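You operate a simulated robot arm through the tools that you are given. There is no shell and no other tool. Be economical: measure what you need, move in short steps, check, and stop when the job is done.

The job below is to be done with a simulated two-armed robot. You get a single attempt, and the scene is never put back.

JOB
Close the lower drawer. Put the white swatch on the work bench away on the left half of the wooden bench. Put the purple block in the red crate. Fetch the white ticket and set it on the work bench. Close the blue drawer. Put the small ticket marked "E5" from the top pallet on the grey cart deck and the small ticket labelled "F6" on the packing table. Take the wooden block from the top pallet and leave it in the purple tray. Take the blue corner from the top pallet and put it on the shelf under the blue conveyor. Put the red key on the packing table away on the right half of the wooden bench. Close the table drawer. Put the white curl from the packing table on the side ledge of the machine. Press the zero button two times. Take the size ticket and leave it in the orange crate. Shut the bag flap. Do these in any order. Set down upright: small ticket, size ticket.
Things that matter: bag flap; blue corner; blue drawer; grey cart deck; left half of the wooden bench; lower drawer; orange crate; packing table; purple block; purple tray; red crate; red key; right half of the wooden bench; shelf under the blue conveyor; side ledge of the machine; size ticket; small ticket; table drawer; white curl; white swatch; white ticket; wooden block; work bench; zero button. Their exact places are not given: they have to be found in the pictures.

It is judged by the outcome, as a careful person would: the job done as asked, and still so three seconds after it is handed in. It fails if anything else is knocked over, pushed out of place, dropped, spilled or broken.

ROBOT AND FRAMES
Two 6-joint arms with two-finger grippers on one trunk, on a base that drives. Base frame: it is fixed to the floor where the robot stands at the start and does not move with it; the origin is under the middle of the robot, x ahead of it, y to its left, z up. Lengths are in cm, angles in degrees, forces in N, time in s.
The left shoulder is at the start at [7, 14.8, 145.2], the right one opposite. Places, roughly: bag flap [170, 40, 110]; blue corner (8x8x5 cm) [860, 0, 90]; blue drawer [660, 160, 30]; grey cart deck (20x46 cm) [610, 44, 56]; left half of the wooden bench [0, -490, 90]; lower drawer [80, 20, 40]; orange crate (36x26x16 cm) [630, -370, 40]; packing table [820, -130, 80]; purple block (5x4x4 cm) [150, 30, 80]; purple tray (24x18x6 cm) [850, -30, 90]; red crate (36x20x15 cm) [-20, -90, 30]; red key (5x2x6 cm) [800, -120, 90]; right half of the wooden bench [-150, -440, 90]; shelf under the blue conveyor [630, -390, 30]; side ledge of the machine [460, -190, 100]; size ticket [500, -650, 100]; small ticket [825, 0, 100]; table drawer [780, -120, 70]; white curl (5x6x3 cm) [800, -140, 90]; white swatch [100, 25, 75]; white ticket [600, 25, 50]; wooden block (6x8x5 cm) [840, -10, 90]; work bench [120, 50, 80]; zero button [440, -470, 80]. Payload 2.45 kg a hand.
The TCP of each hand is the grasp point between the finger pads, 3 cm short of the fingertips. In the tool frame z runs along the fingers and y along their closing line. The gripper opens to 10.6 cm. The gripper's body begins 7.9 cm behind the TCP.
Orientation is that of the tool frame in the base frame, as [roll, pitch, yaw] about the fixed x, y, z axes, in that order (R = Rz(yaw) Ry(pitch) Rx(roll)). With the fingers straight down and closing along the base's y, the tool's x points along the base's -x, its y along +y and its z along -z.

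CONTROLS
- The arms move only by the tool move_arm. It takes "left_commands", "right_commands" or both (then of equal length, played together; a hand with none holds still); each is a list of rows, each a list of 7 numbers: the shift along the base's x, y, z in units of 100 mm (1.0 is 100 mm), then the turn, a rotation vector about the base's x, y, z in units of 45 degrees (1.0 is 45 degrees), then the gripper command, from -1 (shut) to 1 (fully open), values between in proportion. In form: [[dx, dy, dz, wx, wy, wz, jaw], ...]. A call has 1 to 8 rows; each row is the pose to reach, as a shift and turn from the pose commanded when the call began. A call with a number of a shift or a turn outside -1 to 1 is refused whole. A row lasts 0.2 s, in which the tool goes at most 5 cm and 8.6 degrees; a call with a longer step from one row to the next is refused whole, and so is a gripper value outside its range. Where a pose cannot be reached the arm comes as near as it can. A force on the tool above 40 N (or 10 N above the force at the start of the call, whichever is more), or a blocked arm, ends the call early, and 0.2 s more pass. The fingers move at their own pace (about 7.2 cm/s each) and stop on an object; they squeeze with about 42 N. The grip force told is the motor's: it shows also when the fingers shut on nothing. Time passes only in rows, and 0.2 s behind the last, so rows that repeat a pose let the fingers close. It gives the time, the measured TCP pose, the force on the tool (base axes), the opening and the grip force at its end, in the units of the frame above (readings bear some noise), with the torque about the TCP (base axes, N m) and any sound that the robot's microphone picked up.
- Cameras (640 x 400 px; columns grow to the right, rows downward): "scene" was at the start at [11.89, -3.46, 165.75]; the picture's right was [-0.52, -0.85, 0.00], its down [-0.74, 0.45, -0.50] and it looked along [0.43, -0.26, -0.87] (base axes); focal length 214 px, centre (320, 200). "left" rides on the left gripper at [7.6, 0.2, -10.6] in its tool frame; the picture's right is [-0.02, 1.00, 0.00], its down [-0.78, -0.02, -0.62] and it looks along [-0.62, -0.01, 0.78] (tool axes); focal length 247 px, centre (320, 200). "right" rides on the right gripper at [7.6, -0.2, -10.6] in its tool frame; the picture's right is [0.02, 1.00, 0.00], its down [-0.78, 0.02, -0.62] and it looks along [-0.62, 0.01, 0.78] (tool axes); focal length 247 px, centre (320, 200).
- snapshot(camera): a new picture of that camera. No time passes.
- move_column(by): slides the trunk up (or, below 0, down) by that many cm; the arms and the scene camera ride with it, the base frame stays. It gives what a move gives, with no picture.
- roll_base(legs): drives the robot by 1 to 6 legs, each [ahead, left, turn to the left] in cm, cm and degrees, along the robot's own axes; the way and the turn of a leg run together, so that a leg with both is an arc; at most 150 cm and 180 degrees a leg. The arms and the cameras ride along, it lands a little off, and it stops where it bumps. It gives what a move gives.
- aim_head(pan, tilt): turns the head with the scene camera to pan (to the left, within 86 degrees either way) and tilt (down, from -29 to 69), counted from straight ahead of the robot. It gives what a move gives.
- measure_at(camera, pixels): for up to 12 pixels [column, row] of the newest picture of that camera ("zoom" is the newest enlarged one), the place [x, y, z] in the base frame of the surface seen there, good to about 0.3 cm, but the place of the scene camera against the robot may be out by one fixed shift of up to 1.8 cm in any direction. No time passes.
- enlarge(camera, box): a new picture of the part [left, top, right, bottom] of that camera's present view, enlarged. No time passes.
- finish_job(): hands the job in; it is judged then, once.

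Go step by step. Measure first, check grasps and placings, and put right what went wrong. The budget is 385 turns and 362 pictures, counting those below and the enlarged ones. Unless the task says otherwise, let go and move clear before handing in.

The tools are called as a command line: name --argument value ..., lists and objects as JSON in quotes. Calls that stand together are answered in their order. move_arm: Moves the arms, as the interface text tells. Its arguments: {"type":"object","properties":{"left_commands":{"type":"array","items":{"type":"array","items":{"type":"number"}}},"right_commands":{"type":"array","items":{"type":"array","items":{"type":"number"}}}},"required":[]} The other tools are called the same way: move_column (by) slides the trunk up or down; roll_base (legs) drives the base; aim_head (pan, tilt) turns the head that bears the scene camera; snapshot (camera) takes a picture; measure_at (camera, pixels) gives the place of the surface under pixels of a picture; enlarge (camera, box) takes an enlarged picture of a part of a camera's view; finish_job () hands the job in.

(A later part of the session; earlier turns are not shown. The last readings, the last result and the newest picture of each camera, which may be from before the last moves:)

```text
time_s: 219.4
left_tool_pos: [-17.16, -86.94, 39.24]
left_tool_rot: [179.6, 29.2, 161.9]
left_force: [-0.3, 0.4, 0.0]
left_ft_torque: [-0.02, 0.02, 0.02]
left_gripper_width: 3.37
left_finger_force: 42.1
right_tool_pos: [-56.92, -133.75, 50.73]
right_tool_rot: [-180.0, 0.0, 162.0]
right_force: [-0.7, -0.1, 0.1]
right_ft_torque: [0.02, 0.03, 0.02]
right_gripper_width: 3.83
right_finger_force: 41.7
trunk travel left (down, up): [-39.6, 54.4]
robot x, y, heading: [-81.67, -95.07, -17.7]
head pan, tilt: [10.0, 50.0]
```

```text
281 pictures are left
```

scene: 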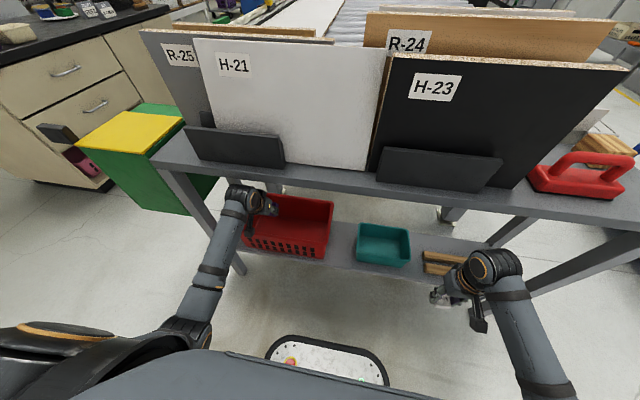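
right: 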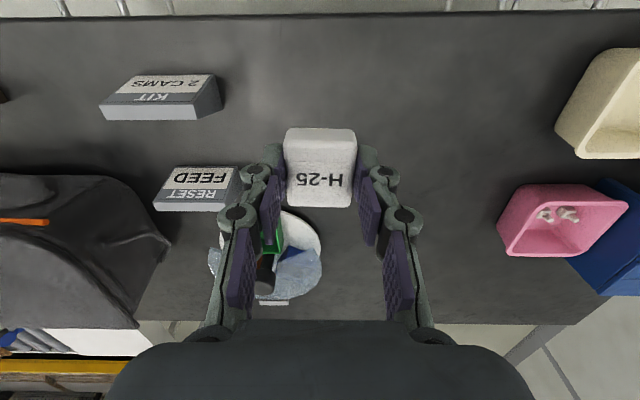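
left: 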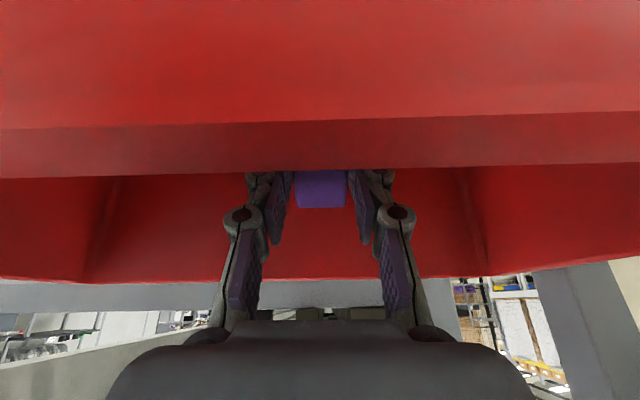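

move_arm --left_commands '[[0, 0, -0.15, 0, 0, 0, -1], [0, 0, -0.3, 0, 0, 0, -1]]'

move_arm --left_commands '[[0, 0, 0, 0, 0, 0, -0.2], [0, 0, 0, 0, 0, 0, -0.1], [0, 0, 0, 0, 0, 0, 0], [0, 0, 0, 0, 0, 0, 0]]'

move_arm --left_commands '[[-0.1, 0.03, 0.35, 0, 0, 0, 0], [-0.2, 0.06, 0.7, 0, 0, 0, 0], [-0.3, 0.1, 1, 0, 0, 0, 0]]'

snapshot --camera "left"

```text
time_s: 220.1
left_tool_pos: [-17.12, -86.8, 36.23]
left_tool_rot: [179.7, 29.1, 162.0]
left_force: [-0.1, 0.7, -0.1]
left_ft_torque: [0.01, 0.02, -0.02]
left_gripper_width: 3.4
left_finger_force: 41.7
right_tool_pos: [-56.99, -133.89, 50.71]
right_tool_rot: [-179.9, -0.1, 162.1]
right_force: [-0.2, -0.3, -0.5]
right_ft_torque: [-0.01, -0.01, -0.03]
right_gripper_width: 3.82
right_finger_force: 41.9
trunk travel left (down, up): [-39.6, 54.4]
robot x, y, heading: [-82.32, -95.34, -17.8]
head pan, tilt: [10.0, 50.0]
```

```text
time_s: 221.1
left_tool_pos: [-17.18, -87.05, 36.32]
left_tool_rot: [179.7, 29.1, 162.0]
left_force: [0.7, -0.7, 0.1]
left_ft_torque: [-0.02, 0.02, 0.02]
left_gripper_width: 5.3
left_finger_force: 0.1
right_tool_pos: [-56.88, -133.82, 50.73]
right_tool_rot: [-179.9, 0.1, 162.1]
right_force: [0.1, 0.8, -0.2]
right_ft_torque: [-0.02, 0.01, 0.0]
right_gripper_width: 3.84
right_finger_force: 42.1
trunk travel left (down, up): [-39.6, 54.4]
robot x, y, heading: [-81.65, -95.18, -17.6]
head pan, tilt: [10.0, 50.0]
```

```text
time_s: 221.8
left_tool_pos: [-20.14, -86.03, 46.3]
left_tool_rot: [179.7, 29.2, 161.9]
left_force: [-0.6, 0.0, 0.5]
left_ft_torque: [0.01, 0.0, -0.03]
left_gripper_width: 5.31
left_finger_force: 0.0
right_tool_pos: [-56.65, -133.87, 50.83]
right_tool_rot: [-179.9, 0.0, 162.1]
right_force: [-0.8, -0.2, -1.0]
right_ft_torque: [0.0, 0.0, -0.02]
right_gripper_width: 3.85
right_finger_force: 42.0
trunk travel left (down, up): [-39.6, 54.4]
robot x, y, heading: [-82.08, -94.88, -17.7]
head pan, tilt: [10.0, 50.0]
```

```text
280 pictures are left
```

left: 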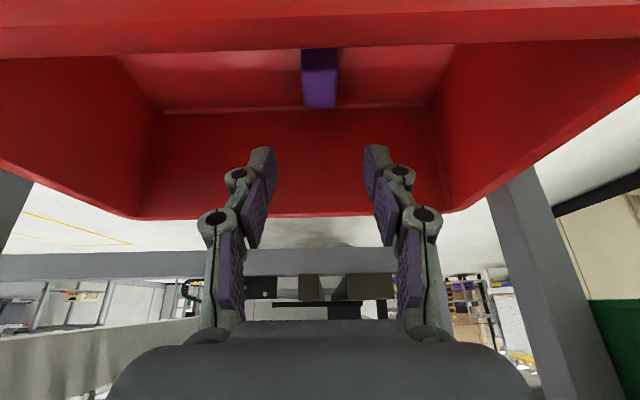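

The purple block lies in the red crate. Withdrawing the hand above the rim and back out, then levelling the tool.

move_arm --left_commands '[[-0.1, 0.03, 0.3, 0, 0, 0, 0], [-0.3, 0.1, 0.6, 0, 0, 0, 0], [-0.7, 0.22, 0.6, 0, 0, 0, 0], [-1, 0.32, 0.6, 0, 0, 0, 0]]'

roll_base --legs '[[-13, 0, 0]]'

move_arm --left_commands '[[0, 0, 0, 0.05, 0.17, 0, 0], [0, 0, 0, 0.1, 0.34, 0, 0], [0, 0, 0, 0.15, 0.5, 0, 0], [0, 0, 0, 0.2, 0.62, 0, 0]]'

move_column --by 40

snapshot --camera "scene"

```text
time_s: 222.8
left_tool_pos: [-30.11, -82.78, 52.3]
left_tool_rot: [179.8, 29.2, 161.9]
left_force: [0.1, -0.2, 0.3]
left_ft_torque: [0.0, -0.01, -0.01]
left_gripper_width: 5.29
left_finger_force: 0.0
right_tool_pos: [-56.94, -133.86, 50.76]
right_tool_rot: [-179.9, 0.1, 162.2]
right_force: [-0.6, -0.9, -1.0]
right_ft_torque: [-0.01, 0.02, 0.0]
right_gripper_width: 3.86
right_finger_force: 42.4
trunk travel left (down, up): [-39.6, 54.4]
robot x, y, heading: [-81.88, -95.17, -17.5]
head pan, tilt: [10.0, 50.0]
```

```text
time_s: 224.1
left_tool_pos: [-42.51, -78.82, 52.37]
left_tool_rot: [179.5, 29.2, 162.0]
left_force: [-0.1, 0.5, -0.1]
left_ft_torque: [0.01, 0.02, 0.0]
left_gripper_width: 5.29
left_finger_force: 0.1
right_tool_pos: [-69.21, -129.99, 50.76]
right_tool_rot: [-179.9, 0.2, 162.2]
right_force: [0.5, -0.3, -0.9]
right_ft_torque: [-0.01, -0.03, 0.02]
right_gripper_width: 3.84
right_finger_force: 42.5
trunk travel left (down, up): [-39.6, 54.4]
robot x, y, heading: [-93.86, -91.1, -17.4]
head pan, tilt: [10.0, 50.0]
```

```text
time_s: 225.1
left_tool_pos: [-42.47, -78.92, 52.31]
left_tool_rot: [179.7, -0.5, 162.0]
left_force: [-0.6, 0.3, 0.6]
left_ft_torque: [0.0, -0.04, -0.01]
left_gripper_width: 5.3
left_finger_force: 0.0
right_tool_pos: [-69.11, -129.99, 50.85]
right_tool_rot: [-179.9, 0.0, 162.2]
right_force: [0.6, -0.9, 0.0]
right_ft_torque: [-0.01, -0.01, 0.01]
right_gripper_width: 3.84
right_finger_force: 42.0
trunk travel left (down, up): [-39.6, 54.4]
robot x, y, heading: [-93.98, -91.29, -17.6]
head pan, tilt: [10.0, 50.0]
```

```text
time_s: 229.0
left_tool_pos: [-42.36, -78.82, 92.25]
left_tool_rot: [179.7, -0.2, 162.0]
left_force: [0.4, 0.6, -0.4]
left_ft_torque: [-0.01, 0.0, 0.01]
left_gripper_width: 5.28
left_finger_force: 0.1
right_tool_pos: [-69.2, -130.08, 90.71]
right_tool_rot: [-180.0, 0.1, 162.1]
right_force: [-0.3, 0.0, -0.2]
right_ft_torque: [0.02, 0.04, 0.03]
right_gripper_width: 3.86
right_finger_force: 42.0
trunk travel left (down, up): [-79.6, 14.4]
robot x, y, heading: [-94.38, -91.29, -17.5]
head pan, tilt: [10.0, 50.0]
```

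```text
279 pictures are left
```

scene: 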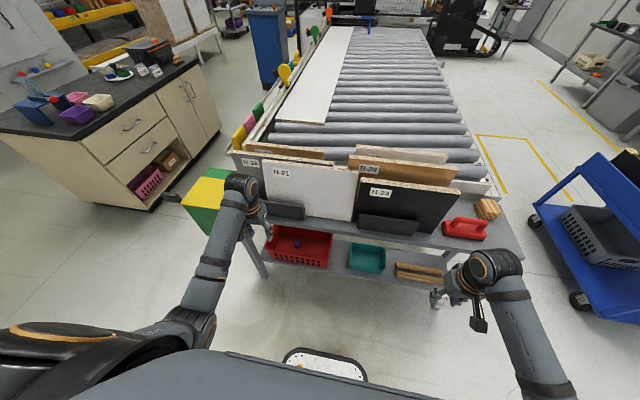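

The purple block can be seen in the red crate. Now I'll raise up, turn the left tool 90° so it can pinch the top edge of H-21 near its far end, where there is free room either side.

move_column --by 14

move_arm --left_commands '[[0, 0, 0.1, 0, 0, -0.18, 0], [0, 0, 0.2, 0, 0, -0.36, 0], [0, 0, 0.3, 0, 0, -0.54, 0], [0, 0, 0.4, 0, 0, -0.72, 0], [0, 0, 0.5, 0, 0, -0.9, 0], [0, 0, 0.6, 0, 0, -1, 0]]'

move_arm --left_commands '[[0, 0, 0, 0, 0, -0.18, 0], [0, 0, 0, 0, 0, -0.36, 0], [0, 0, 0, 0, 0, -0.54, 0], [0, 0, 0, 0, 0, -0.72, 0], [0, 0, 0, 0, 0, -0.9, 0], [0, 0, 0, 0, 0, -1, 0]]'

roll_base --legs '[[0, -22.5, 0], [12, 0, 0]]'

snapshot --camera "scene"

```text
time_s: 230.6
left_tool_pos: [-42.38, -78.91, 106.28]
left_tool_rot: [179.7, -0.2, 162.0]
left_force: [0.5, 0.5, 0.2]
left_ft_torque: [0.0, 0.01, 0.05]
left_gripper_width: 5.3
left_finger_force: 0.0
right_tool_pos: [-68.99, -129.98, 104.71]
right_tool_rot: [-179.9, 0.0, 162.3]
right_force: [0.9, 0.3, -1.4]
right_ft_torque: [-0.03, 0.01, -0.03]
right_gripper_width: 3.84
right_finger_force: 42.1
trunk travel left (down, up): [-93.6, 0.4]
robot x, y, heading: [-93.92, -91.19, -17.5]
head pan, tilt: [10.0, 50.0]
```

```text
time_s: 232.0
left_tool_pos: [-41.75, -77.03, 108.83]
left_tool_rot: [179.6, 0.2, 117.0]
left_force: [0.0, 0.8, 0.7]
left_ft_torque: [0.01, -0.02, 0.0]
left_gripper_width: 5.3
left_finger_force: 0.0
left hand out of reach, approached as far as the arm can: row 2, 3, 4, 5, 6
right_tool_pos: [-69.2, -129.97, 104.67]
right_tool_rot: [-180.0, -0.1, 162.3]
right_force: [0.5, -0.5, -0.2]
right_ft_torque: [-0.03, 0.0, -0.01]
right_gripper_width: 3.85
right_finger_force: 41.9
trunk travel left (down, up): [-93.6, 0.4]
robot x, y, heading: [-94.18, -91.4, -17.4]
head pan, tilt: [10.0, 50.0]
```

```text
time_s: 233.4
left_tool_pos: [-41.62, -77.17, 108.82]
left_tool_rot: [179.8, -0.2, 71.9]
left_force: [-0.6, 0.1, -0.4]
left_ft_torque: [0.01, 0.01, -0.01]
left_gripper_width: 5.29
left_finger_force: 0.1
right_tool_pos: [-69.37, -130.0, 104.71]
right_tool_rot: [-179.9, 0.0, 162.1]
right_force: [-0.1, -0.7, -0.7]
right_ft_torque: [-0.01, -0.01, -0.02]
right_gripper_width: 3.84
right_finger_force: 41.9
trunk travel left (down, up): [-93.6, 0.4]
robot x, y, heading: [-94.49, -91.01, -17.6]
head pan, tilt: [10.0, 50.0]
```

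```text
time_s: 236.0
left_tool_pos: [-37.36, -101.94, 108.98]
left_tool_rot: [179.5, -0.3, 72.2]
left_force: [-0.4, -0.8, 0.7]
left_ft_torque: [0.02, -0.03, -0.01]
left_gripper_width: 5.32
left_finger_force: 0.1
right_tool_pos: [-64.47, -154.88, 104.86]
right_tool_rot: [-180.0, 0.0, 162.3]
right_force: [-0.2, 0.6, -0.7]
right_ft_torque: [0.03, -0.05, 0.01]
right_gripper_width: 3.83
right_finger_force: 41.7
trunk travel left (down, up): [-93.6, 0.4]
robot x, y, heading: [-89.33, -115.78, -17.2]
head pan, tilt: [10.0, 50.0]
```

```text
278 pictures are left
```

scene: 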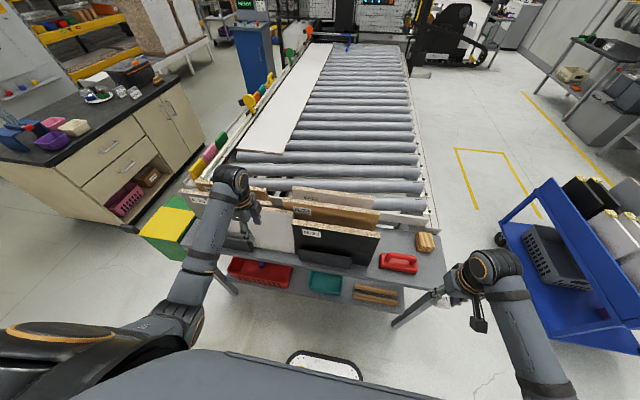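

move_column --by 0.3

move_arm --left_commands '[[0.4, -0.2, 0, 0, 0, 0, 0.1], [0.8, -0.4, 0, 0, 0, 0, 0.1], [0.98, -0.5, 0, 0, 0, 0, 0.1]]'

snapshot --camera "left"

enlarge --camera "scene" --box '[180, 150, 400, 290]'

```text
time_s: 236.5
left_tool_pos: [-37.23, -102.0, 109.18]
left_tool_rot: [179.6, -0.2, 72.2]
left_force: [-0.8, 0.4, -0.2]
left_ft_torque: [0.0, -0.03, 0.01]
left_gripper_width: 5.32
left_finger_force: 0.1
right_tool_pos: [-64.69, -154.77, 105.01]
right_tool_rot: [-179.9, 0.1, 162.4]
right_force: [-0.1, -0.3, 1.1]
right_ft_torque: [0.02, -0.03, 0.02]
right_gripper_width: 3.82
right_finger_force: 42.5
trunk travel left (down, up): [-93.9, 0.1]
robot x, y, heading: [-89.4, -115.8, -17.2]
head pan, tilt: [10.0, 50.0]
```

```text
time_s: 237.3
left_tool_pos: [-27.41, -107.01, 109.02]
left_tool_rot: [179.7, -0.1, 72.1]
left_force: [-0.2, -0.3, -0.3]
left_ft_torque: [0.04, -0.02, -0.02]
left_gripper_width: 5.82
left_finger_force: 0.0
right_tool_pos: [-64.36, -154.88, 105.05]
right_tool_rot: [-179.8, 0.0, 162.6]
right_force: [0.1, -0.3, -0.3]
right_ft_torque: [-0.01, -0.03, 0.0]
right_gripper_width: 3.84
right_finger_force: 41.9
trunk travel left (down, up): [-93.9, 0.1]
robot x, y, heading: [-89.31, -116.36, -16.9]
head pan, tilt: [10.0, 50.0]
```

```text
277 pictures are left
```

left: 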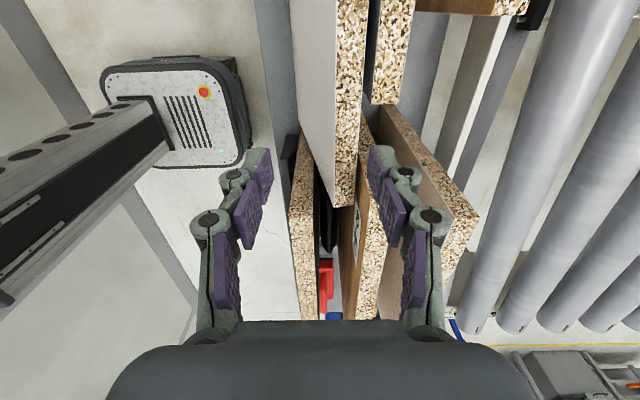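

```text
2.86 times, centred on (290, 220) of scene
```

zoom: 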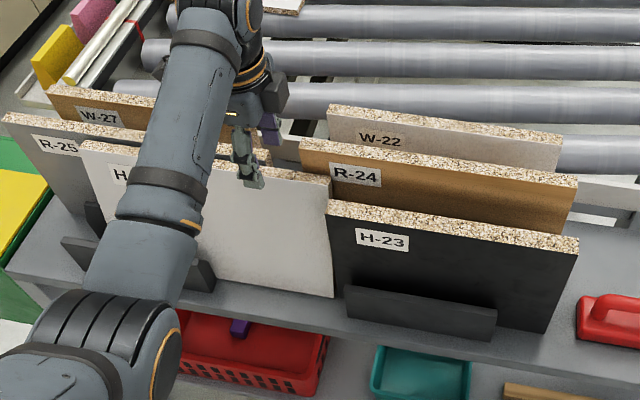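

measure_at --camera "left" --pixels '[[345, 190], [335, 190], [356, 190], [350, 100], [338, 40], [363, 40], [385, 95], [310, 160], [372, 130], [302, 30], [295, 150], [318, 190]]'

```text
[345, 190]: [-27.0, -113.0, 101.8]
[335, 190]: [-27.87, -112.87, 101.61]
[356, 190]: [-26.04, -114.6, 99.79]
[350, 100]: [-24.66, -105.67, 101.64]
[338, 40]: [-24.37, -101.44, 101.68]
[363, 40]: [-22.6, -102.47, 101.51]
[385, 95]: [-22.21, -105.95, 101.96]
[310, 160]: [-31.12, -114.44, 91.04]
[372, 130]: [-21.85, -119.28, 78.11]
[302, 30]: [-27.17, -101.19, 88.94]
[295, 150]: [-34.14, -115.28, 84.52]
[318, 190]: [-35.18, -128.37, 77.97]
```

The board's top edge is 2 cm thick and leans ~12° inward. I'll tilt the tool to match, go down around the edge, and grip.

move_arm --left_commands '[[0.1, -0.06, 0, 0.04, 0.13, 0, 0.1], [0.19, -0.11, 0, 0.083, 0.253, 0, 0.1], [0.19, -0.11, -0.35, 0.083, 0.253, 0, 0.1], [0.19, -0.11, -0.65, 0.083, 0.253, 0, 0.1]]'

snapshot --camera "left"

```text
time_s: 238.3
left_tool_pos: [-25.58, -108.0, 102.59]
left_tool_rot: [-168.3, -0.4, 72.2]
left_force: [0.2, 0.3, 0.8]
left_ft_torque: [0.0, 0.02, 0.02]
left_gripper_width: 5.81
left_finger_force: 0.0
right_tool_pos: [-64.39, -154.91, 105.0]
right_tool_rot: [-179.9, -0.1, 162.5]
right_force: [-0.3, -0.6, 0.2]
right_ft_torque: [-0.03, -0.01, -0.03]
right_gripper_width: 3.84
right_finger_force: 42.1
trunk travel left (down, up): [-93.9, 0.1]
robot x, y, heading: [-89.4, -116.41, -17.4]
head pan, tilt: [10.0, 50.0]
```

```text
275 pictures are left
```

left: 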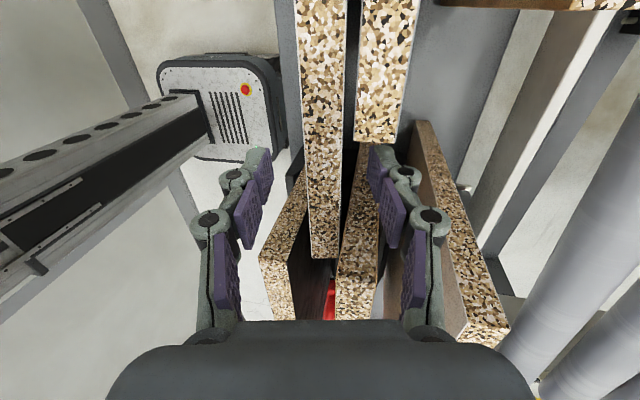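

move_arm --left_commands '[[0, 0, 0, 0, 0, 0, -0.3], [0, 0, 0, 0, 0, 0, -0.7], [0, 0, 0, 0, 0, 0, -1], [0, 0, 0, 0, 0, 0, -1]]'

move_arm --left_commands '[[-0.03, 0.01, 0.03, -0.02, -0.06, 0, -1], [-0.1, 0.04, 0.05, -0.04, -0.12, 0, -1], [-0.19, 0.06, 0.07, -0.06, -0.19, 0, -1], [-0.29, 0.1, 0.08, -0.083, -0.253, 0, -1]]'

snapshot --camera "left"

```text
time_s: 239.3
left_tool_pos: [-25.43, -108.06, 102.68]
left_tool_rot: [-168.3, -0.2, 72.3]
left_force: [0.6, -0.8, 1.4]
left_ft_torque: [-0.18, 0.08, 0.17]
left_gripper_width: 1.98
left_finger_force: 42.0
right_tool_pos: [-64.43, -154.84, 104.95]
right_tool_rot: [-179.9, 0.0, 162.4]
right_force: [0.0, 0.3, -0.3]
right_ft_torque: [0.01, 0.0, -0.03]
right_gripper_width: 3.82
right_finger_force: 41.8
trunk travel left (down, up): [-93.9, 0.1]
robot x, y, heading: [-89.35, -116.38, -17.1]
head pan, tilt: [10.0, 50.0]
```

```text
time_s: 240.3
left_tool_pos: [-28.49, -106.98, 103.28]
left_tool_rot: [179.8, -0.2, 72.2]
left_force: [-3.5, 2.4, -11.8]
left_ft_torque: [-0.91, 1.03, 0.5]
left_gripper_width: 1.98
left_finger_force: 41.9
right_tool_pos: [-64.4, -154.9, 105.03]
right_tool_rot: [-180.0, 0.0, 162.4]
right_force: [0.4, 0.1, -0.8]
right_ft_torque: [0.03, 0.01, -0.02]
right_gripper_width: 3.86
right_finger_force: 41.8
trunk travel left (down, up): [-93.9, 0.1]
robot x, y, heading: [-89.49, -116.39, -17.1]
head pan, tilt: [10.0, 50.0]
```

```text
274 pictures are left
```

left: 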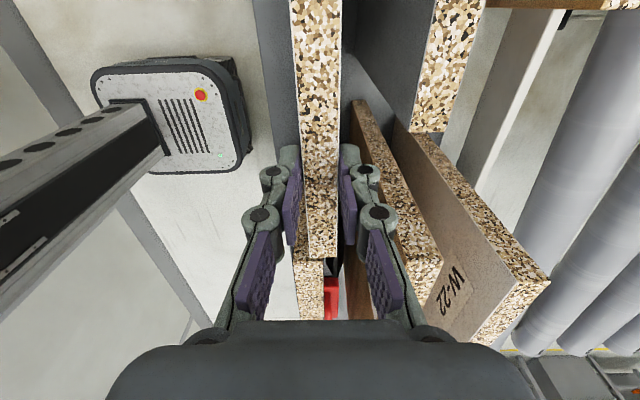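

Upright now, gripped. Sliding the board back 8.2 cm along the slot.

move_arm --left_commands '[[0.06, 0.19, 0, 0, 0, 0, -1], [0.12, 0.38, 0, 0, 0, 0, -1], [0.19, 0.58, 0, 0, 0, 0, -1], [0.257, 0.78, 0, 0, 0, 0, -1], [0.257, 0.78, -0.06, 0, 0, 0, -1]]'

snapshot --camera "scene"

enlarge --camera "scene" --box '[160, 150, 400, 290]'

```text
time_s: 241.5
left_tool_pos: [-25.76, -99.39, 103.08]
left_tool_rot: [179.5, -0.5, 72.2]
left_force: [-4.9, -1.0, 2.2]
left_ft_torque: [1.47, 0.41, 0.05]
left_gripper_width: 2.0
left_finger_force: 42.0
right_tool_pos: [-64.51, -154.95, 105.08]
right_tool_rot: [180.0, 0.1, 162.4]
right_force: [0.8, -0.2, -0.3]
right_ft_torque: [0.01, -0.01, 0.01]
right_gripper_width: 3.85
right_finger_force: 42.7
trunk travel left (down, up): [-93.9, 0.1]
robot x, y, heading: [-89.51, -116.16, -17.1]
head pan, tilt: [10.0, 50.0]
```

```text
273 pictures are left
```

scene: 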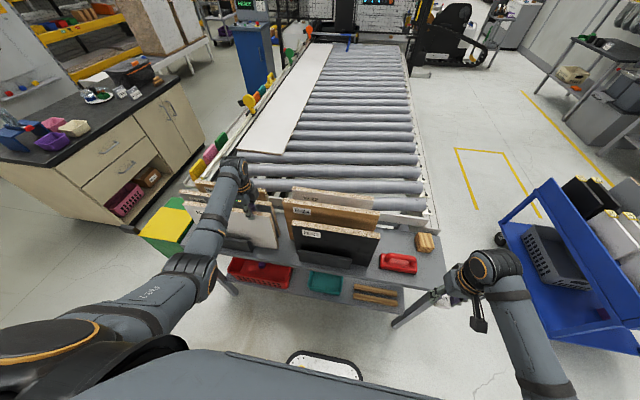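

```text
2.67 times, centred on (280, 220) of scene
```

zoom: 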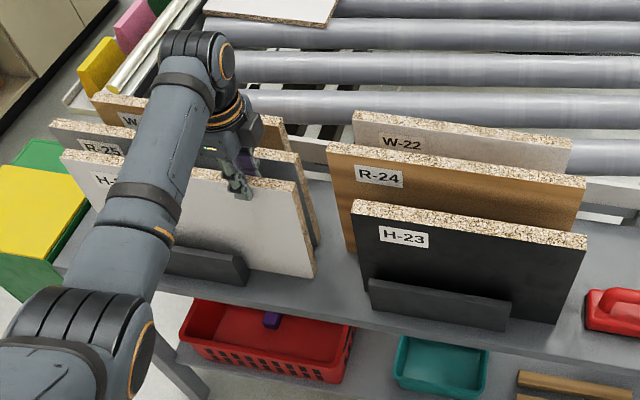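

measure_at --camera "zoom" --pixels '[[67, 160], [57, 128], [295, 192], [312, 270], [357, 210], [247, 280], [372, 290], [270, 180]]'

```text
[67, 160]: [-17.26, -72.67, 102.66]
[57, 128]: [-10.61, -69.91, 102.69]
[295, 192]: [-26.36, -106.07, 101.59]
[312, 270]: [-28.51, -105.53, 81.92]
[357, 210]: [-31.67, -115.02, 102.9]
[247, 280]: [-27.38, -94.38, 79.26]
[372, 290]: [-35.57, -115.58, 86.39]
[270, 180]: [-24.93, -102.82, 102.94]
```

H-21's near end is back at u≈74.4, upright (v≈6). Releasing gently and lifting straight out.

move_arm --left_commands '[[0, 0, -0.03, 0, 0, 0, -0.5], [0, 0, -0.03, 0, 0, 0, -0.35], [0, 0, -0.03, 0, 0, 0, -0.3], [0, 0, 0.2, 0, 0, 0, -0.3], [0, 0, 0.5, 0, 0, 0, -0.3]]'

snapshot --camera "left"

```text
time_s: 242.7
left_tool_pos: [-25.85, -99.31, 107.85]
left_tool_rot: [179.7, -0.2, 72.2]
left_force: [0.0, -0.2, 0.9]
left_ft_torque: [-0.02, -0.03, 0.04]
left_gripper_width: 3.71
left_finger_force: 0.0
right_tool_pos: [-64.51, -154.84, 105.0]
right_tool_rot: [-179.9, 0.1, 162.3]
right_force: [-0.9, 0.2, -1.2]
right_ft_torque: [0.0, 0.02, 0.03]
right_gripper_width: 3.85
right_finger_force: 42.1
trunk travel left (down, up): [-93.9, 0.1]
robot x, y, heading: [-89.66, -116.53, -17.2]
head pan, tilt: [10.0, 50.0]
```

```text
271 pictures are left
```

left: 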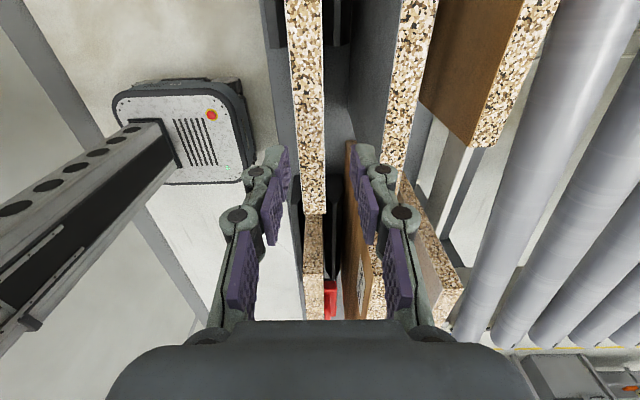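

Board restored in line with its neighbours. Backing away, then looking toward the wooden bench to plan the route.

roll_base --legs '[[-10, 0, 0]]'

aim_head --pan -65 --tilt 30

snapshot --camera "scene"

```text
time_s: 243.8
left_tool_pos: [-35.0, -96.41, 107.68]
left_tool_rot: [179.8, -0.2, 72.1]
left_force: [0.8, -1.1, -0.4]
left_ft_torque: [0.02, 0.05, 0.01]
left_gripper_width: 3.72
left_finger_force: 0.0
right_tool_pos: [-73.78, -152.08, 104.98]
right_tool_rot: [-179.8, -0.2, 162.3]
right_force: [0.5, 0.1, -0.1]
right_ft_torque: [0.03, 0.06, 0.0]
right_gripper_width: 3.83
right_finger_force: 42.0
trunk travel left (down, up): [-93.9, 0.1]
robot x, y, heading: [-99.33, -112.93, -17.2]
head pan, tilt: [10.0, 50.0]
```

```text
time_s: 245.3
left_tool_pos: [-35.39, -96.41, 107.83]
left_tool_rot: [179.6, -0.2, 72.1]
left_force: [0.1, -0.3, -0.1]
left_ft_torque: [-0.01, 0.02, 0.0]
left_gripper_width: 3.71
left_finger_force: 0.0
right_tool_pos: [-74.03, -151.87, 105.04]
right_tool_rot: [-179.9, 0.0, 162.3]
right_force: [0.3, -0.8, -0.1]
right_ft_torque: [-0.02, 0.02, 0.0]
right_gripper_width: 3.86
right_finger_force: 42.4
trunk travel left (down, up): [-93.9, 0.1]
robot x, y, heading: [-99.12, -113.31, -17.2]
head pan, tilt: [-65.0, 30.0]
```

```text
270 pictures are left
```

scene: 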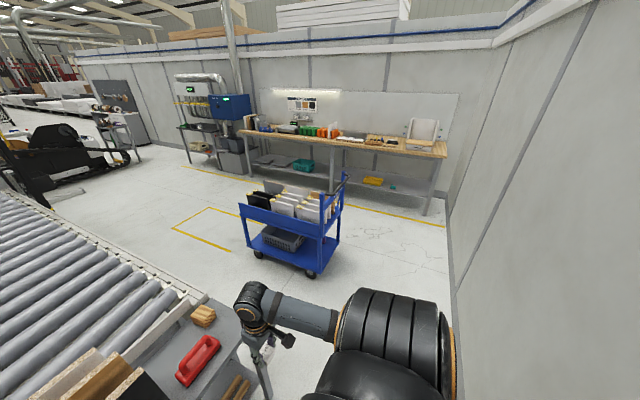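

measure_at --camera "scene" --pixels '[[248, 140], [445, 155], [345, 148], [312, 272], [248, 250], [340, 240], [250, 205], [330, 225], [345, 185], [240, 130], [340, 210], [265, 222]]'

enlarge --camera "scene" --box '[220, 80, 460, 230]'

```text
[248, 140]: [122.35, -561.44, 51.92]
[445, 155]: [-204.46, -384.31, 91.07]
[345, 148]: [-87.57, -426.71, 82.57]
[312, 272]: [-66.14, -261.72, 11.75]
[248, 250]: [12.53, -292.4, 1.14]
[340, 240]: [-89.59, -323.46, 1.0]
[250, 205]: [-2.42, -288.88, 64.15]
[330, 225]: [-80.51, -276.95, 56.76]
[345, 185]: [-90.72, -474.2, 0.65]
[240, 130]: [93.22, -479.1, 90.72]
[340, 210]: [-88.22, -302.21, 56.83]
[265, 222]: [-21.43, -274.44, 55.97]
```

```text
2.67 times, centred on (340, 155) of scene
```

zoom: 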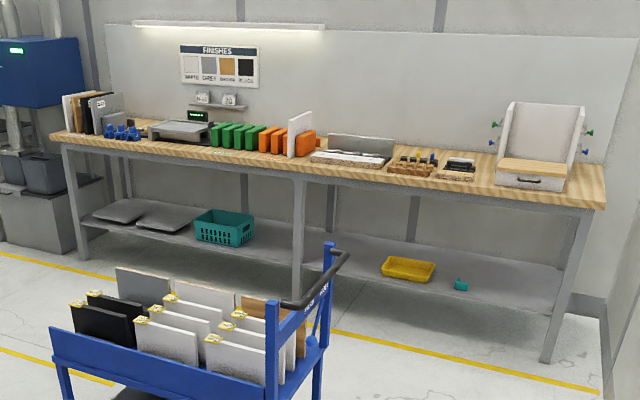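

Bench front edge runs from (93,-479) to (-204,-384), z≈90; the blue cart stands at x -90..12, y -262..-323. First retract the left hand and turn it back to its normal yaw.

move_arm --left_commands '[[-0.3, 0.1, 0, 0, 0, 0.18, -0.3], [-0.6, 0.2, 0, 0, 0, 0.36, -0.3], [-0.95, 0.3, 0, 0, 0, 0.54, -0.3], [-0.95, 0.3, -0.2, 0, 0, 0.72, -0.3], [-0.95, 0.3, -0.3, 0, 0, 0.9, -0.3], [-0.95, 0.3, -0.3, 0, 0, 1, -0.3]]'

move_arm --left_commands '[[-0.3, 0.1, 0, 0, 0, 0.18, -1], [-0.6, 0.2, 0, 0, 0, 0.36, -1], [-0.85, 0.27, 0, 0, 0, 0.54, -1], [-0.85, 0.27, 0, 0, 0, 0.72, -1], [-0.85, 0.27, 0, 0, 0, 0.9, -1], [-0.85, 0.27, 0, 0, 0, 1, -1]]'

roll_base --legs '[[0, -95, 0], [0, 0, -90.6], [100, 0, 0]]'

aim_head --pan 30 --tilt 40

snapshot --camera "scene"

```text
time_s: 246.7
left_tool_pos: [-44.8, -93.3, 104.88]
left_tool_rot: [179.7, -0.2, 117.3]
left_force: [0.4, 0.4, 0.4]
left_ft_torque: [0.02, 0.03, -0.01]
left_gripper_width: 3.69
left_finger_force: 0.1
right_tool_pos: [-74.07, -151.82, 105.11]
right_tool_rot: [-179.9, 0.1, 162.3]
right_force: [0.1, -0.1, -0.5]
right_ft_torque: [-0.01, 0.0, 0.0]
right_gripper_width: 3.86
right_finger_force: 42.3
trunk travel left (down, up): [-93.9, 0.1]
robot x, y, heading: [-98.9, -113.09, -17.3]
head pan, tilt: [-65.0, 30.0]
```

```text
time_s: 248.1
left_tool_pos: [-53.2, -90.59, 104.85]
left_tool_rot: [179.7, -0.2, 162.2]
left_force: [-0.3, -0.4, 0.4]
left_ft_torque: [-0.01, 0.04, -0.02]
left_gripper_width: 0.0
left_finger_force: 28.9
right_tool_pos: [-73.91, -152.03, 105.03]
right_tool_rot: [-179.8, 0.2, 162.2]
right_force: [0.5, -0.2, 0.7]
right_ft_torque: [0.01, 0.01, -0.02]
right_gripper_width: 3.85
right_finger_force: 42.3
trunk travel left (down, up): [-93.9, 0.1]
robot x, y, heading: [-99.2, -113.26, -17.5]
head pan, tilt: [-65.0, 30.0]
```

```text
time_s: 261.6
left_tool_pos: [-130.7, -344.35, 104.98]
left_tool_rot: [179.7, -0.2, 72.9]
left_force: [0.6, -0.1, -0.2]
left_ft_torque: [-0.03, 0.03, -0.03]
left_gripper_width: 0.0
left_finger_force: 28.4
right_tool_pos: [-192.38, -324.5, 105.08]
right_tool_rot: [-179.9, 0.1, 73.1]
right_force: [0.2, 0.5, 0.4]
right_ft_torque: [0.01, -0.02, 0.02]
right_gripper_width: 3.86
right_finger_force: 41.8
trunk travel left (down, up): [-93.9, 0.1]
robot x, y, heading: [-154.03, -298.91, -106.6]
head pan, tilt: [-65.0, 30.0]
```

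```text
time_s: 263.3
left_tool_pos: [-130.83, -344.46, 104.89]
left_tool_rot: [179.7, -0.2, 72.9]
left_force: [0.1, 0.1, -0.4]
left_ft_torque: [-0.03, -0.01, 0.04]
left_gripper_width: 0.0
left_finger_force: 28.8
right_tool_pos: [-192.47, -324.59, 105.02]
right_tool_rot: [180.0, 0.0, 73.1]
right_force: [0.0, -0.5, -0.5]
right_ft_torque: [0.03, 0.0, -0.02]
right_gripper_width: 3.86
right_finger_force: 42.0
trunk travel left (down, up): [-93.9, 0.1]
robot x, y, heading: [-153.83, -298.98, -106.6]
head pan, tilt: [30.0, 40.0]
```

```text
268 pictures are left
```

scene: 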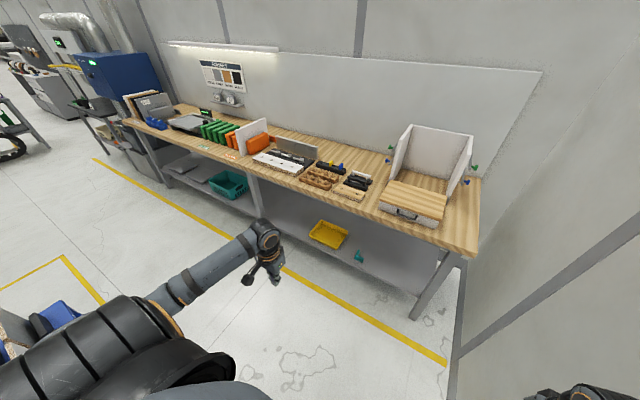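

Path is clear. Moving nearer the bench and strafing left along it.

roll_base --legs '[[47, 8, -1.2], [0, 108, 0], [0, 108, 0]]'

aim_head --pan -20 --tilt 50

snapshot --camera "scene"

```text
time_s: 276.4
left_tool_pos: [69.51, -452.67, 104.78]
left_tool_rot: [179.6, -0.2, 73.6]
left_force: [-1.5, -0.3, 0.1]
left_ft_torque: [-0.01, 0.0, -0.03]
left_gripper_width: 0.0
left_finger_force: 28.0
right_tool_pos: [7.85, -433.43, 104.99]
right_tool_rot: [-179.9, 0.0, 73.6]
right_force: [-1.1, -0.5, -1.7]
right_ft_torque: [0.03, -0.01, -0.01]
right_gripper_width: 3.85
right_finger_force: 42.5
trunk travel left (down, up): [-93.9, 0.1]
robot x, y, heading: [45.64, -407.65, -105.7]
head pan, tilt: [30.0, 40.0]
```

```text
time_s: 277.5
left_tool_pos: [69.72, -452.7, 104.9]
left_tool_rot: [179.7, -0.1, 73.5]
left_force: [0.4, 0.6, 0.1]
left_ft_torque: [-0.02, 0.0, 0.01]
left_gripper_width: 0.01
left_finger_force: 28.9
right_tool_pos: [7.73, -433.39, 104.92]
right_tool_rot: [-179.9, 0.0, 73.7]
right_force: [0.8, 0.4, -0.1]
right_ft_torque: [0.02, -0.03, 0.0]
right_gripper_width: 3.87
right_finger_force: 41.8
trunk travel left (down, up): [-93.9, 0.1]
robot x, y, heading: [46.04, -407.44, -106.1]
head pan, tilt: [-20.0, 50.0]
```

```text
267 pictures are left
```

scene: 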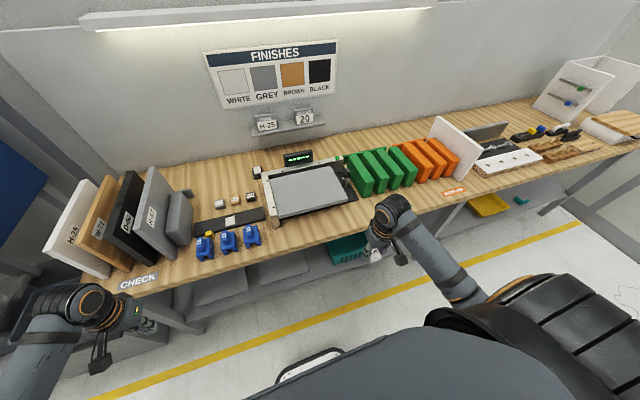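

measure_at --camera "scene" --pixels '[[345, 225], [320, 222], [300, 240], [355, 190], [370, 195], [420, 195], [435, 205], [360, 210], [272, 235], [270, 218], [455, 192]]'

snapshot --camera "right"

```text
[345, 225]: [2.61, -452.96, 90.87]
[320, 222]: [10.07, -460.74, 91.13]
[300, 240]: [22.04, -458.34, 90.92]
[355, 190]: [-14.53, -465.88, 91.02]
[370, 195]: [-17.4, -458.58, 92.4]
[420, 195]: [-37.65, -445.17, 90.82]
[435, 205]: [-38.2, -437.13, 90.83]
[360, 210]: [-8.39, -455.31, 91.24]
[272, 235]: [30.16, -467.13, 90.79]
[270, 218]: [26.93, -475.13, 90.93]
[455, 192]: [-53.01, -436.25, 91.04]
```

```text
266 pictures are left
```

right: 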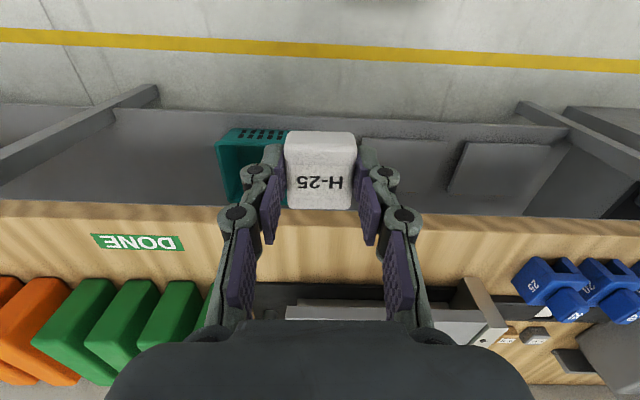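

measure_at --camera "right" --pixels '[[330, 235], [330, 270], [330, 282], [200, 240], [210, 280], [440, 240], [480, 270], [300, 218], [140, 240]]'

```text
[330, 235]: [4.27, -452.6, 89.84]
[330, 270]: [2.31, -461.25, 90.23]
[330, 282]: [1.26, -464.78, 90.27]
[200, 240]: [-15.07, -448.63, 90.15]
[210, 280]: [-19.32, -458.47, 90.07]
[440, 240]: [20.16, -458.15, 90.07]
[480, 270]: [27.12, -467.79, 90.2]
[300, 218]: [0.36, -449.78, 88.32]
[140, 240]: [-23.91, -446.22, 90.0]
```

Bench top z≈90.1; a free strip lies in front of the scale near (3,-457). Extending the right hand there.

roll_base --legs '[[5, 2, 0]]'

move_arm --right_commands '[[-0.13, -0.46, 0, 0, 0, 0, -1], [-0.26, -0.92, 0, 0, 0, 0, -1]]'

move_arm --right_commands '[[-0.13, -0.46, 0, 0, 0, 0, -1], [-0.26, -0.92, 0, 0, 0, 0, -1], [-0.26, -0.92, -0.4, 0, 0, 0, -1]]'

snapshot --camera "right"

```text
time_s: 278.5
left_tool_pos: [70.15, -457.19, 105.23]
left_tool_rot: [179.4, 0.2, 73.4]
left_force: [-1.5, 1.7, 0.0]
left_ft_torque: [-0.07, 0.01, -0.02]
left_gripper_width: 0.0
left_finger_force: 29.0
right_tool_pos: [8.39, -437.99, 105.19]
right_tool_rot: [179.9, 0.3, 73.6]
right_force: [0.2, 0.2, 0.3]
right_ft_torque: [-0.06, -0.02, 0.01]
right_gripper_width: 3.84
right_finger_force: 41.8
trunk travel left (down, up): [-93.9, 0.1]
robot x, y, heading: [46.53, -412.78, -105.8]
head pan, tilt: [-20.0, 50.0]
```

```text
time_s: 279.1
left_tool_pos: [70.2, -457.83, 104.95]
left_tool_rot: [179.8, -0.1, 73.5]
left_force: [-0.1, -0.4, -0.2]
left_ft_torque: [0.01, -0.02, -0.01]
left_gripper_width: 0.0
left_finger_force: 28.2
right_tool_pos: [5.92, -447.93, 104.93]
right_tool_rot: [-179.9, 0.0, 73.7]
right_force: [0.7, 0.2, -0.6]
right_ft_torque: [0.02, -0.01, 0.0]
right_gripper_width: 3.82
right_finger_force: 41.6
trunk travel left (down, up): [-93.9, 0.1]
robot x, y, heading: [46.41, -412.39, -105.8]
head pan, tilt: [-20.0, 50.0]
```

```text
time_s: 279.9
left_tool_pos: [70.24, -457.82, 104.83]
left_tool_rot: [179.7, -0.1, 73.5]
left_force: [-0.1, 0.5, 0.3]
left_ft_torque: [-0.04, -0.03, 0.03]
left_gripper_width: 0.0
left_finger_force: 28.5
right_tool_pos: [3.27, -456.98, 101.23]
right_tool_rot: [-179.9, 0.1, 73.6]
right_force: [-0.9, 0.2, 0.5]
right_ft_torque: [0.0, 0.03, -0.01]
right_gripper_width: 3.83
right_finger_force: 42.4
trunk travel left (down, up): [-93.9, 0.1]
robot x, y, heading: [46.56, -412.57, -105.9]
head pan, tilt: [-20.0, 50.0]
```

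```text
265 pictures are left
```

right: 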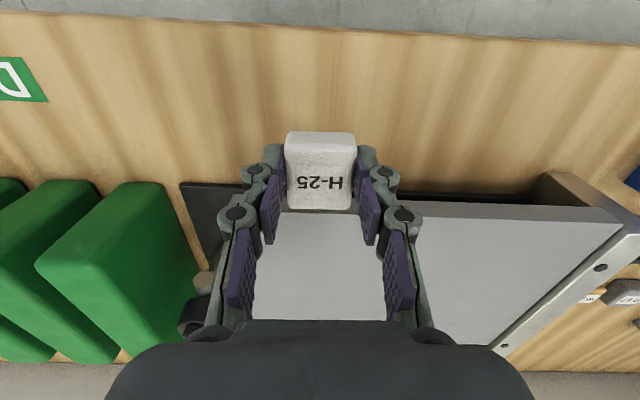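

measure_at --camera "right" --pixels '[[230, 175], [240, 195], [440, 180], [420, 200], [320, 60]]'

move_arm --right_commands '[[0.03, 0.1, -0.4, 0, 0, 0, -1], [0.03, 0.1, -0.72, 0, 0, 0, -1]]'

snapshot --camera "right"

```text
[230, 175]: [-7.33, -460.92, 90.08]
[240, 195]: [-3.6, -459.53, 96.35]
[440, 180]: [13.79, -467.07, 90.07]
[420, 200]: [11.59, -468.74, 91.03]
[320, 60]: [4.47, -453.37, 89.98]
```

```text
time_s: 280.5
left_tool_pos: [70.21, -457.82, 104.88]
left_tool_rot: [179.7, -0.1, 73.5]
left_force: [0.6, 0.3, 0.4]
left_ft_torque: [-0.01, 0.01, -0.01]
left_gripper_width: 0.0
left_finger_force: 28.9
right_tool_pos: [3.59, -456.16, 93.81]
right_tool_rot: [-179.9, 0.0, 73.7]
right_force: [0.2, 0.1, -1.4]
right_ft_torque: [-0.01, 0.02, 0.0]
right_gripper_width: 3.86
right_finger_force: 42.2
trunk travel left (down, up): [-93.9, 0.1]
robot x, y, heading: [46.57, -412.96, -105.6]
head pan, tilt: [-20.0, 50.0]
```

```text
264 pictures are left
```

right: 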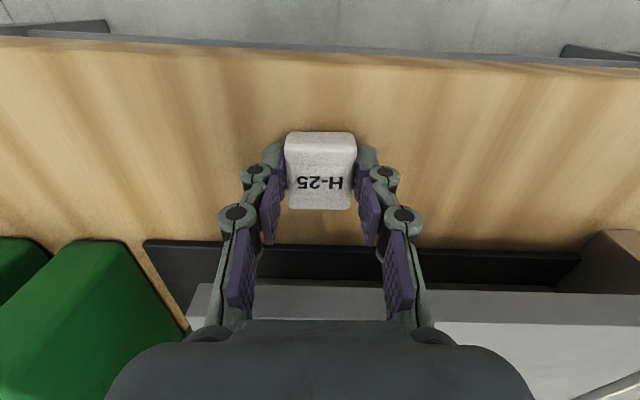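

Well clear of the scale. Final touch down (0.3 cm) and release.

move_arm --right_commands '[[0, 0, -0.03, 0, 0, 0, -1], [0, 0, -0.04, 0, 0, 0, -0.1], [0, 0, -0.04, 0, 0, 0, 0.3], [0, 0, -0.04, 0, 0, 0, 0.3]]'

move_arm --right_commands '[[0, 0, 0.4, 0, 0, 0, 0.3], [0, 0, 0.8, 0, 0, 0, 0.3], [0, 0, 1, 0, 0, 0, 0.3]]'

snapshot --camera "right"

```text
time_s: 281.5
left_tool_pos: [70.32, -458.01, 104.83]
left_tool_rot: [179.7, -0.2, 73.5]
left_force: [0.5, -0.4, 0.2]
left_ft_torque: [-0.02, -0.01, -0.02]
left_gripper_width: 0.0
left_finger_force: 28.0
right_tool_pos: [3.62, -456.09, 93.55]
right_tool_rot: [-179.9, -0.1, 73.7]
right_force: [0.0, 0.6, 0.3]
right_ft_torque: [-0.01, 0.03, 0.0]
right_gripper_width: 6.88
right_finger_force: 0.0
trunk travel left (down, up): [-93.9, 0.1]
robot x, y, heading: [46.17, -412.52, -105.7]
head pan, tilt: [-20.0, 50.0]
```

```text
time_s: 282.3
left_tool_pos: [70.3, -457.98, 104.96]
left_tool_rot: [179.6, -0.2, 73.5]
left_force: [0.3, 0.9, -0.3]
left_ft_torque: [0.0, -0.01, 0.0]
left_gripper_width: 0.01
left_finger_force: 28.5
right_tool_pos: [3.68, -455.94, 103.47]
right_tool_rot: [-179.9, -0.1, 73.7]
right_force: [0.2, -0.4, 0.4]
right_ft_torque: [0.0, -0.02, 0.0]
right_gripper_width: 6.86
right_finger_force: 0.1
trunk travel left (down, up): [-93.9, 0.1]
robot x, y, heading: [46.29, -412.62, -106.0]
head pan, tilt: [-20.0, 50.0]
```

```text
263 pictures are left
```

right: 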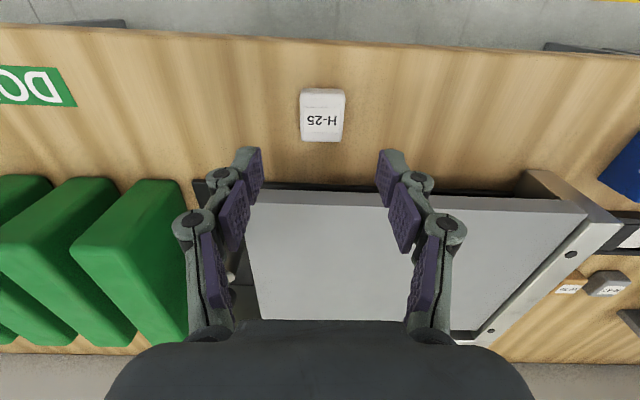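

The swatch rests on the left half of the wooden bench. Next stop: the zero button around (440,-470). I'll retract and look that way.

roll_base --legs '[[-14, 0, 0]]'

move_arm --right_commands '[[0.13, 0.46, 0, 0, 0, 0, -1], [0.26, 0.92, 0, 0, 0, 0, -1]]'

move_arm --right_commands '[[0.13, 0.46, 0, 0, 0, 0, -1], [0.26, 0.92, 0.1, 0, 0, 0, -1]]'

aim_head --pan 80 --tilt 25

snapshot --camera "scene"

```text
time_s: 283.6
left_tool_pos: [74.01, -444.6, 104.76]
left_tool_rot: [179.7, -0.3, 73.4]
left_force: [0.1, -0.6, 0.1]
left_ft_torque: [0.03, -0.04, 0.02]
left_gripper_width: 0.0
left_finger_force: 28.3
right_tool_pos: [7.38, -442.63, 103.42]
right_tool_rot: [-179.9, -0.1, 73.6]
right_force: [-0.5, -1.1, -0.2]
right_ft_torque: [-0.02, -0.03, -0.02]
right_gripper_width: 6.89
right_finger_force: 0.1
trunk travel left (down, up): [-93.9, 0.1]
robot x, y, heading: [50.28, -398.93, -105.9]
head pan, tilt: [-20.0, 50.0]
```

```text
time_s: 284.2
left_tool_pos: [74.03, -444.18, 104.93]
left_tool_rot: [179.6, 0.0, 73.5]
left_force: [0.2, 0.4, 0.4]
left_ft_torque: [-0.02, -0.01, 0.01]
left_gripper_width: 0.0
left_finger_force: 28.7
right_tool_pos: [10.01, -432.74, 103.53]
right_tool_rot: [180.0, 0.2, 73.5]
right_force: [-0.8, 0.3, 0.3]
right_ft_torque: [0.0, 0.0, 0.02]
right_gripper_width: 0.0
right_finger_force: 11.6
trunk travel left (down, up): [-93.9, 0.1]
robot x, y, heading: [50.41, -399.68, -106.0]
head pan, tilt: [-20.0, 50.0]
```

```text
time_s: 284.8
left_tool_pos: [74.14, -444.11, 105.04]
left_tool_rot: [179.5, 0.1, 73.5]
left_force: [0.5, 0.4, 0.6]
left_ft_torque: [-0.05, -0.01, 0.0]
left_gripper_width: 0.01
left_finger_force: 28.5
right_tool_pos: [12.48, -423.56, 104.94]
right_tool_rot: [179.9, 0.2, 73.6]
right_force: [0.3, 0.6, 1.0]
right_ft_torque: [-0.02, 0.0, -0.01]
right_gripper_width: 0.01
right_finger_force: 28.2
trunk travel left (down, up): [-93.9, 0.1]
robot x, y, heading: [50.48, -399.29, -106.0]
head pan, tilt: [-20.0, 50.0]
```

```text
time_s: 286.6
left_tool_pos: [74.07, -444.42, 104.93]
left_tool_rot: [179.7, -0.2, 73.3]
left_force: [-0.2, 0.1, 0.5]
left_ft_torque: [0.0, -0.03, 0.03]
left_gripper_width: 0.0
left_finger_force: 28.3
right_tool_pos: [12.48, -423.86, 104.78]
right_tool_rot: [-179.9, 0.1, 73.6]
right_force: [-0.2, 1.6, -1.0]
right_ft_torque: [0.03, -0.03, -0.02]
right_gripper_width: 0.0
right_finger_force: 28.9
trunk travel left (down, up): [-93.9, 0.1]
robot x, y, heading: [50.44, -399.34, -106.2]
head pan, tilt: [80.0, 25.0]
```

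```text
262 pictures are left
```

scene: 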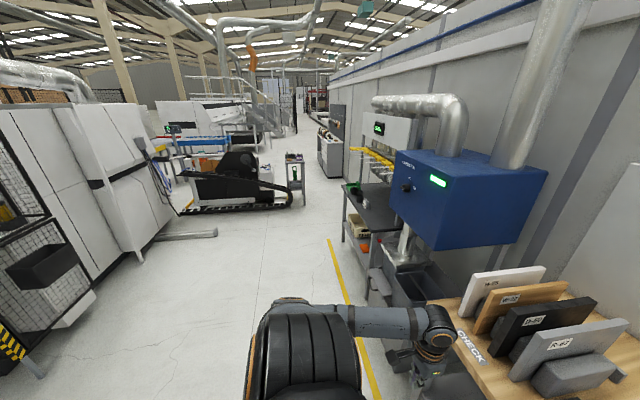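

measure_at --camera "scene" --pixels '[[240, 160], [290, 180], [185, 210], [375, 215], [345, 235], [330, 150], [300, 155], [210, 235], [230, 205], [330, 245], [365, 340], [220, 140]]'

enlarge --camera "scene" --box '[140, 90, 420, 290]'

```text
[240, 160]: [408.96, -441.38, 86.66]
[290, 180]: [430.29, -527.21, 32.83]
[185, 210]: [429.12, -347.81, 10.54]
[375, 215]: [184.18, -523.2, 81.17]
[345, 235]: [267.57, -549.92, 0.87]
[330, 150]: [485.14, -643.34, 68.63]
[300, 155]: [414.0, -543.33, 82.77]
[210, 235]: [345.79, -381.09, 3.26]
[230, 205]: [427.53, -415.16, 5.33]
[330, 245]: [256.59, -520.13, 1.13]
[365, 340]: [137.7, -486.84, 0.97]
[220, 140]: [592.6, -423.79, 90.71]
```

```text
2.00 times, centred on (280, 190) of scene
```

zoom: 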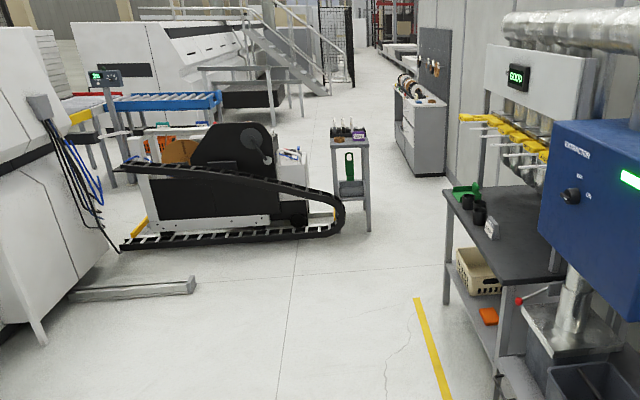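

I'll turn left along the corridor and drive toward the dark machine near (410,-450), which should bear the zero button.

roll_base --legs '[[0, 0, 89.5], [125, 0, 0], [115, 0, 0]]'

aim_head --pan 0 --tilt 30

snapshot --camera "scene"

```text
time_s: 302.1
left_tool_pos: [325.89, -447.93, 104.95]
left_tool_rot: [179.7, -0.3, 162.5]
left_force: [0.5, 0.6, -0.7]
left_ft_torque: [0.03, -0.03, 0.01]
left_gripper_width: 0.01
left_finger_force: 28.6
right_tool_pos: [304.31, -509.16, 104.87]
right_tool_rot: [-179.9, 0.0, 162.7]
right_force: [0.1, -0.3, 0.1]
right_ft_torque: [-0.01, 0.01, -0.02]
right_gripper_width: 0.0
right_finger_force: 28.2
trunk travel left (down, up): [-93.9, 0.1]
robot x, y, heading: [280.08, -470.97, -16.8]
head pan, tilt: [80.0, 25.0]
```

```text
time_s: 303.7
left_tool_pos: [325.92, -447.93, 104.88]
left_tool_rot: [179.6, -0.3, 162.4]
left_force: [0.6, -0.1, -0.2]
left_ft_torque: [-0.05, 0.02, 0.01]
left_gripper_width: 0.0
left_finger_force: 28.9
right_tool_pos: [304.28, -509.23, 104.83]
right_tool_rot: [-180.0, 0.0, 162.5]
right_force: [0.1, -0.3, -0.1]
right_ft_torque: [0.0, -0.03, 0.0]
right_gripper_width: 0.0
right_finger_force: 28.2
trunk travel left (down, up): [-93.9, 0.1]
robot x, y, heading: [280.17, -471.25, -16.7]
head pan, tilt: [0.0, 30.0]
```

```text
260 pictures are left
```

scene: 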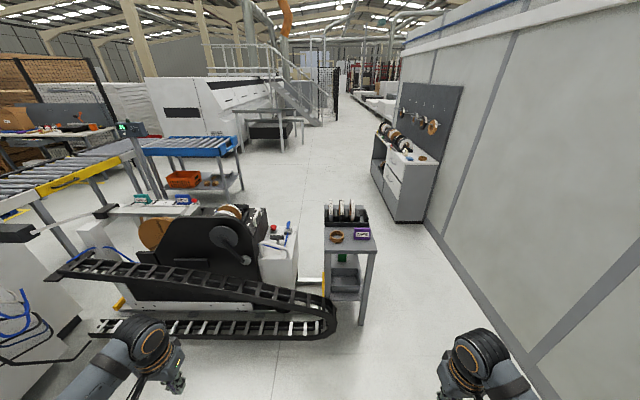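

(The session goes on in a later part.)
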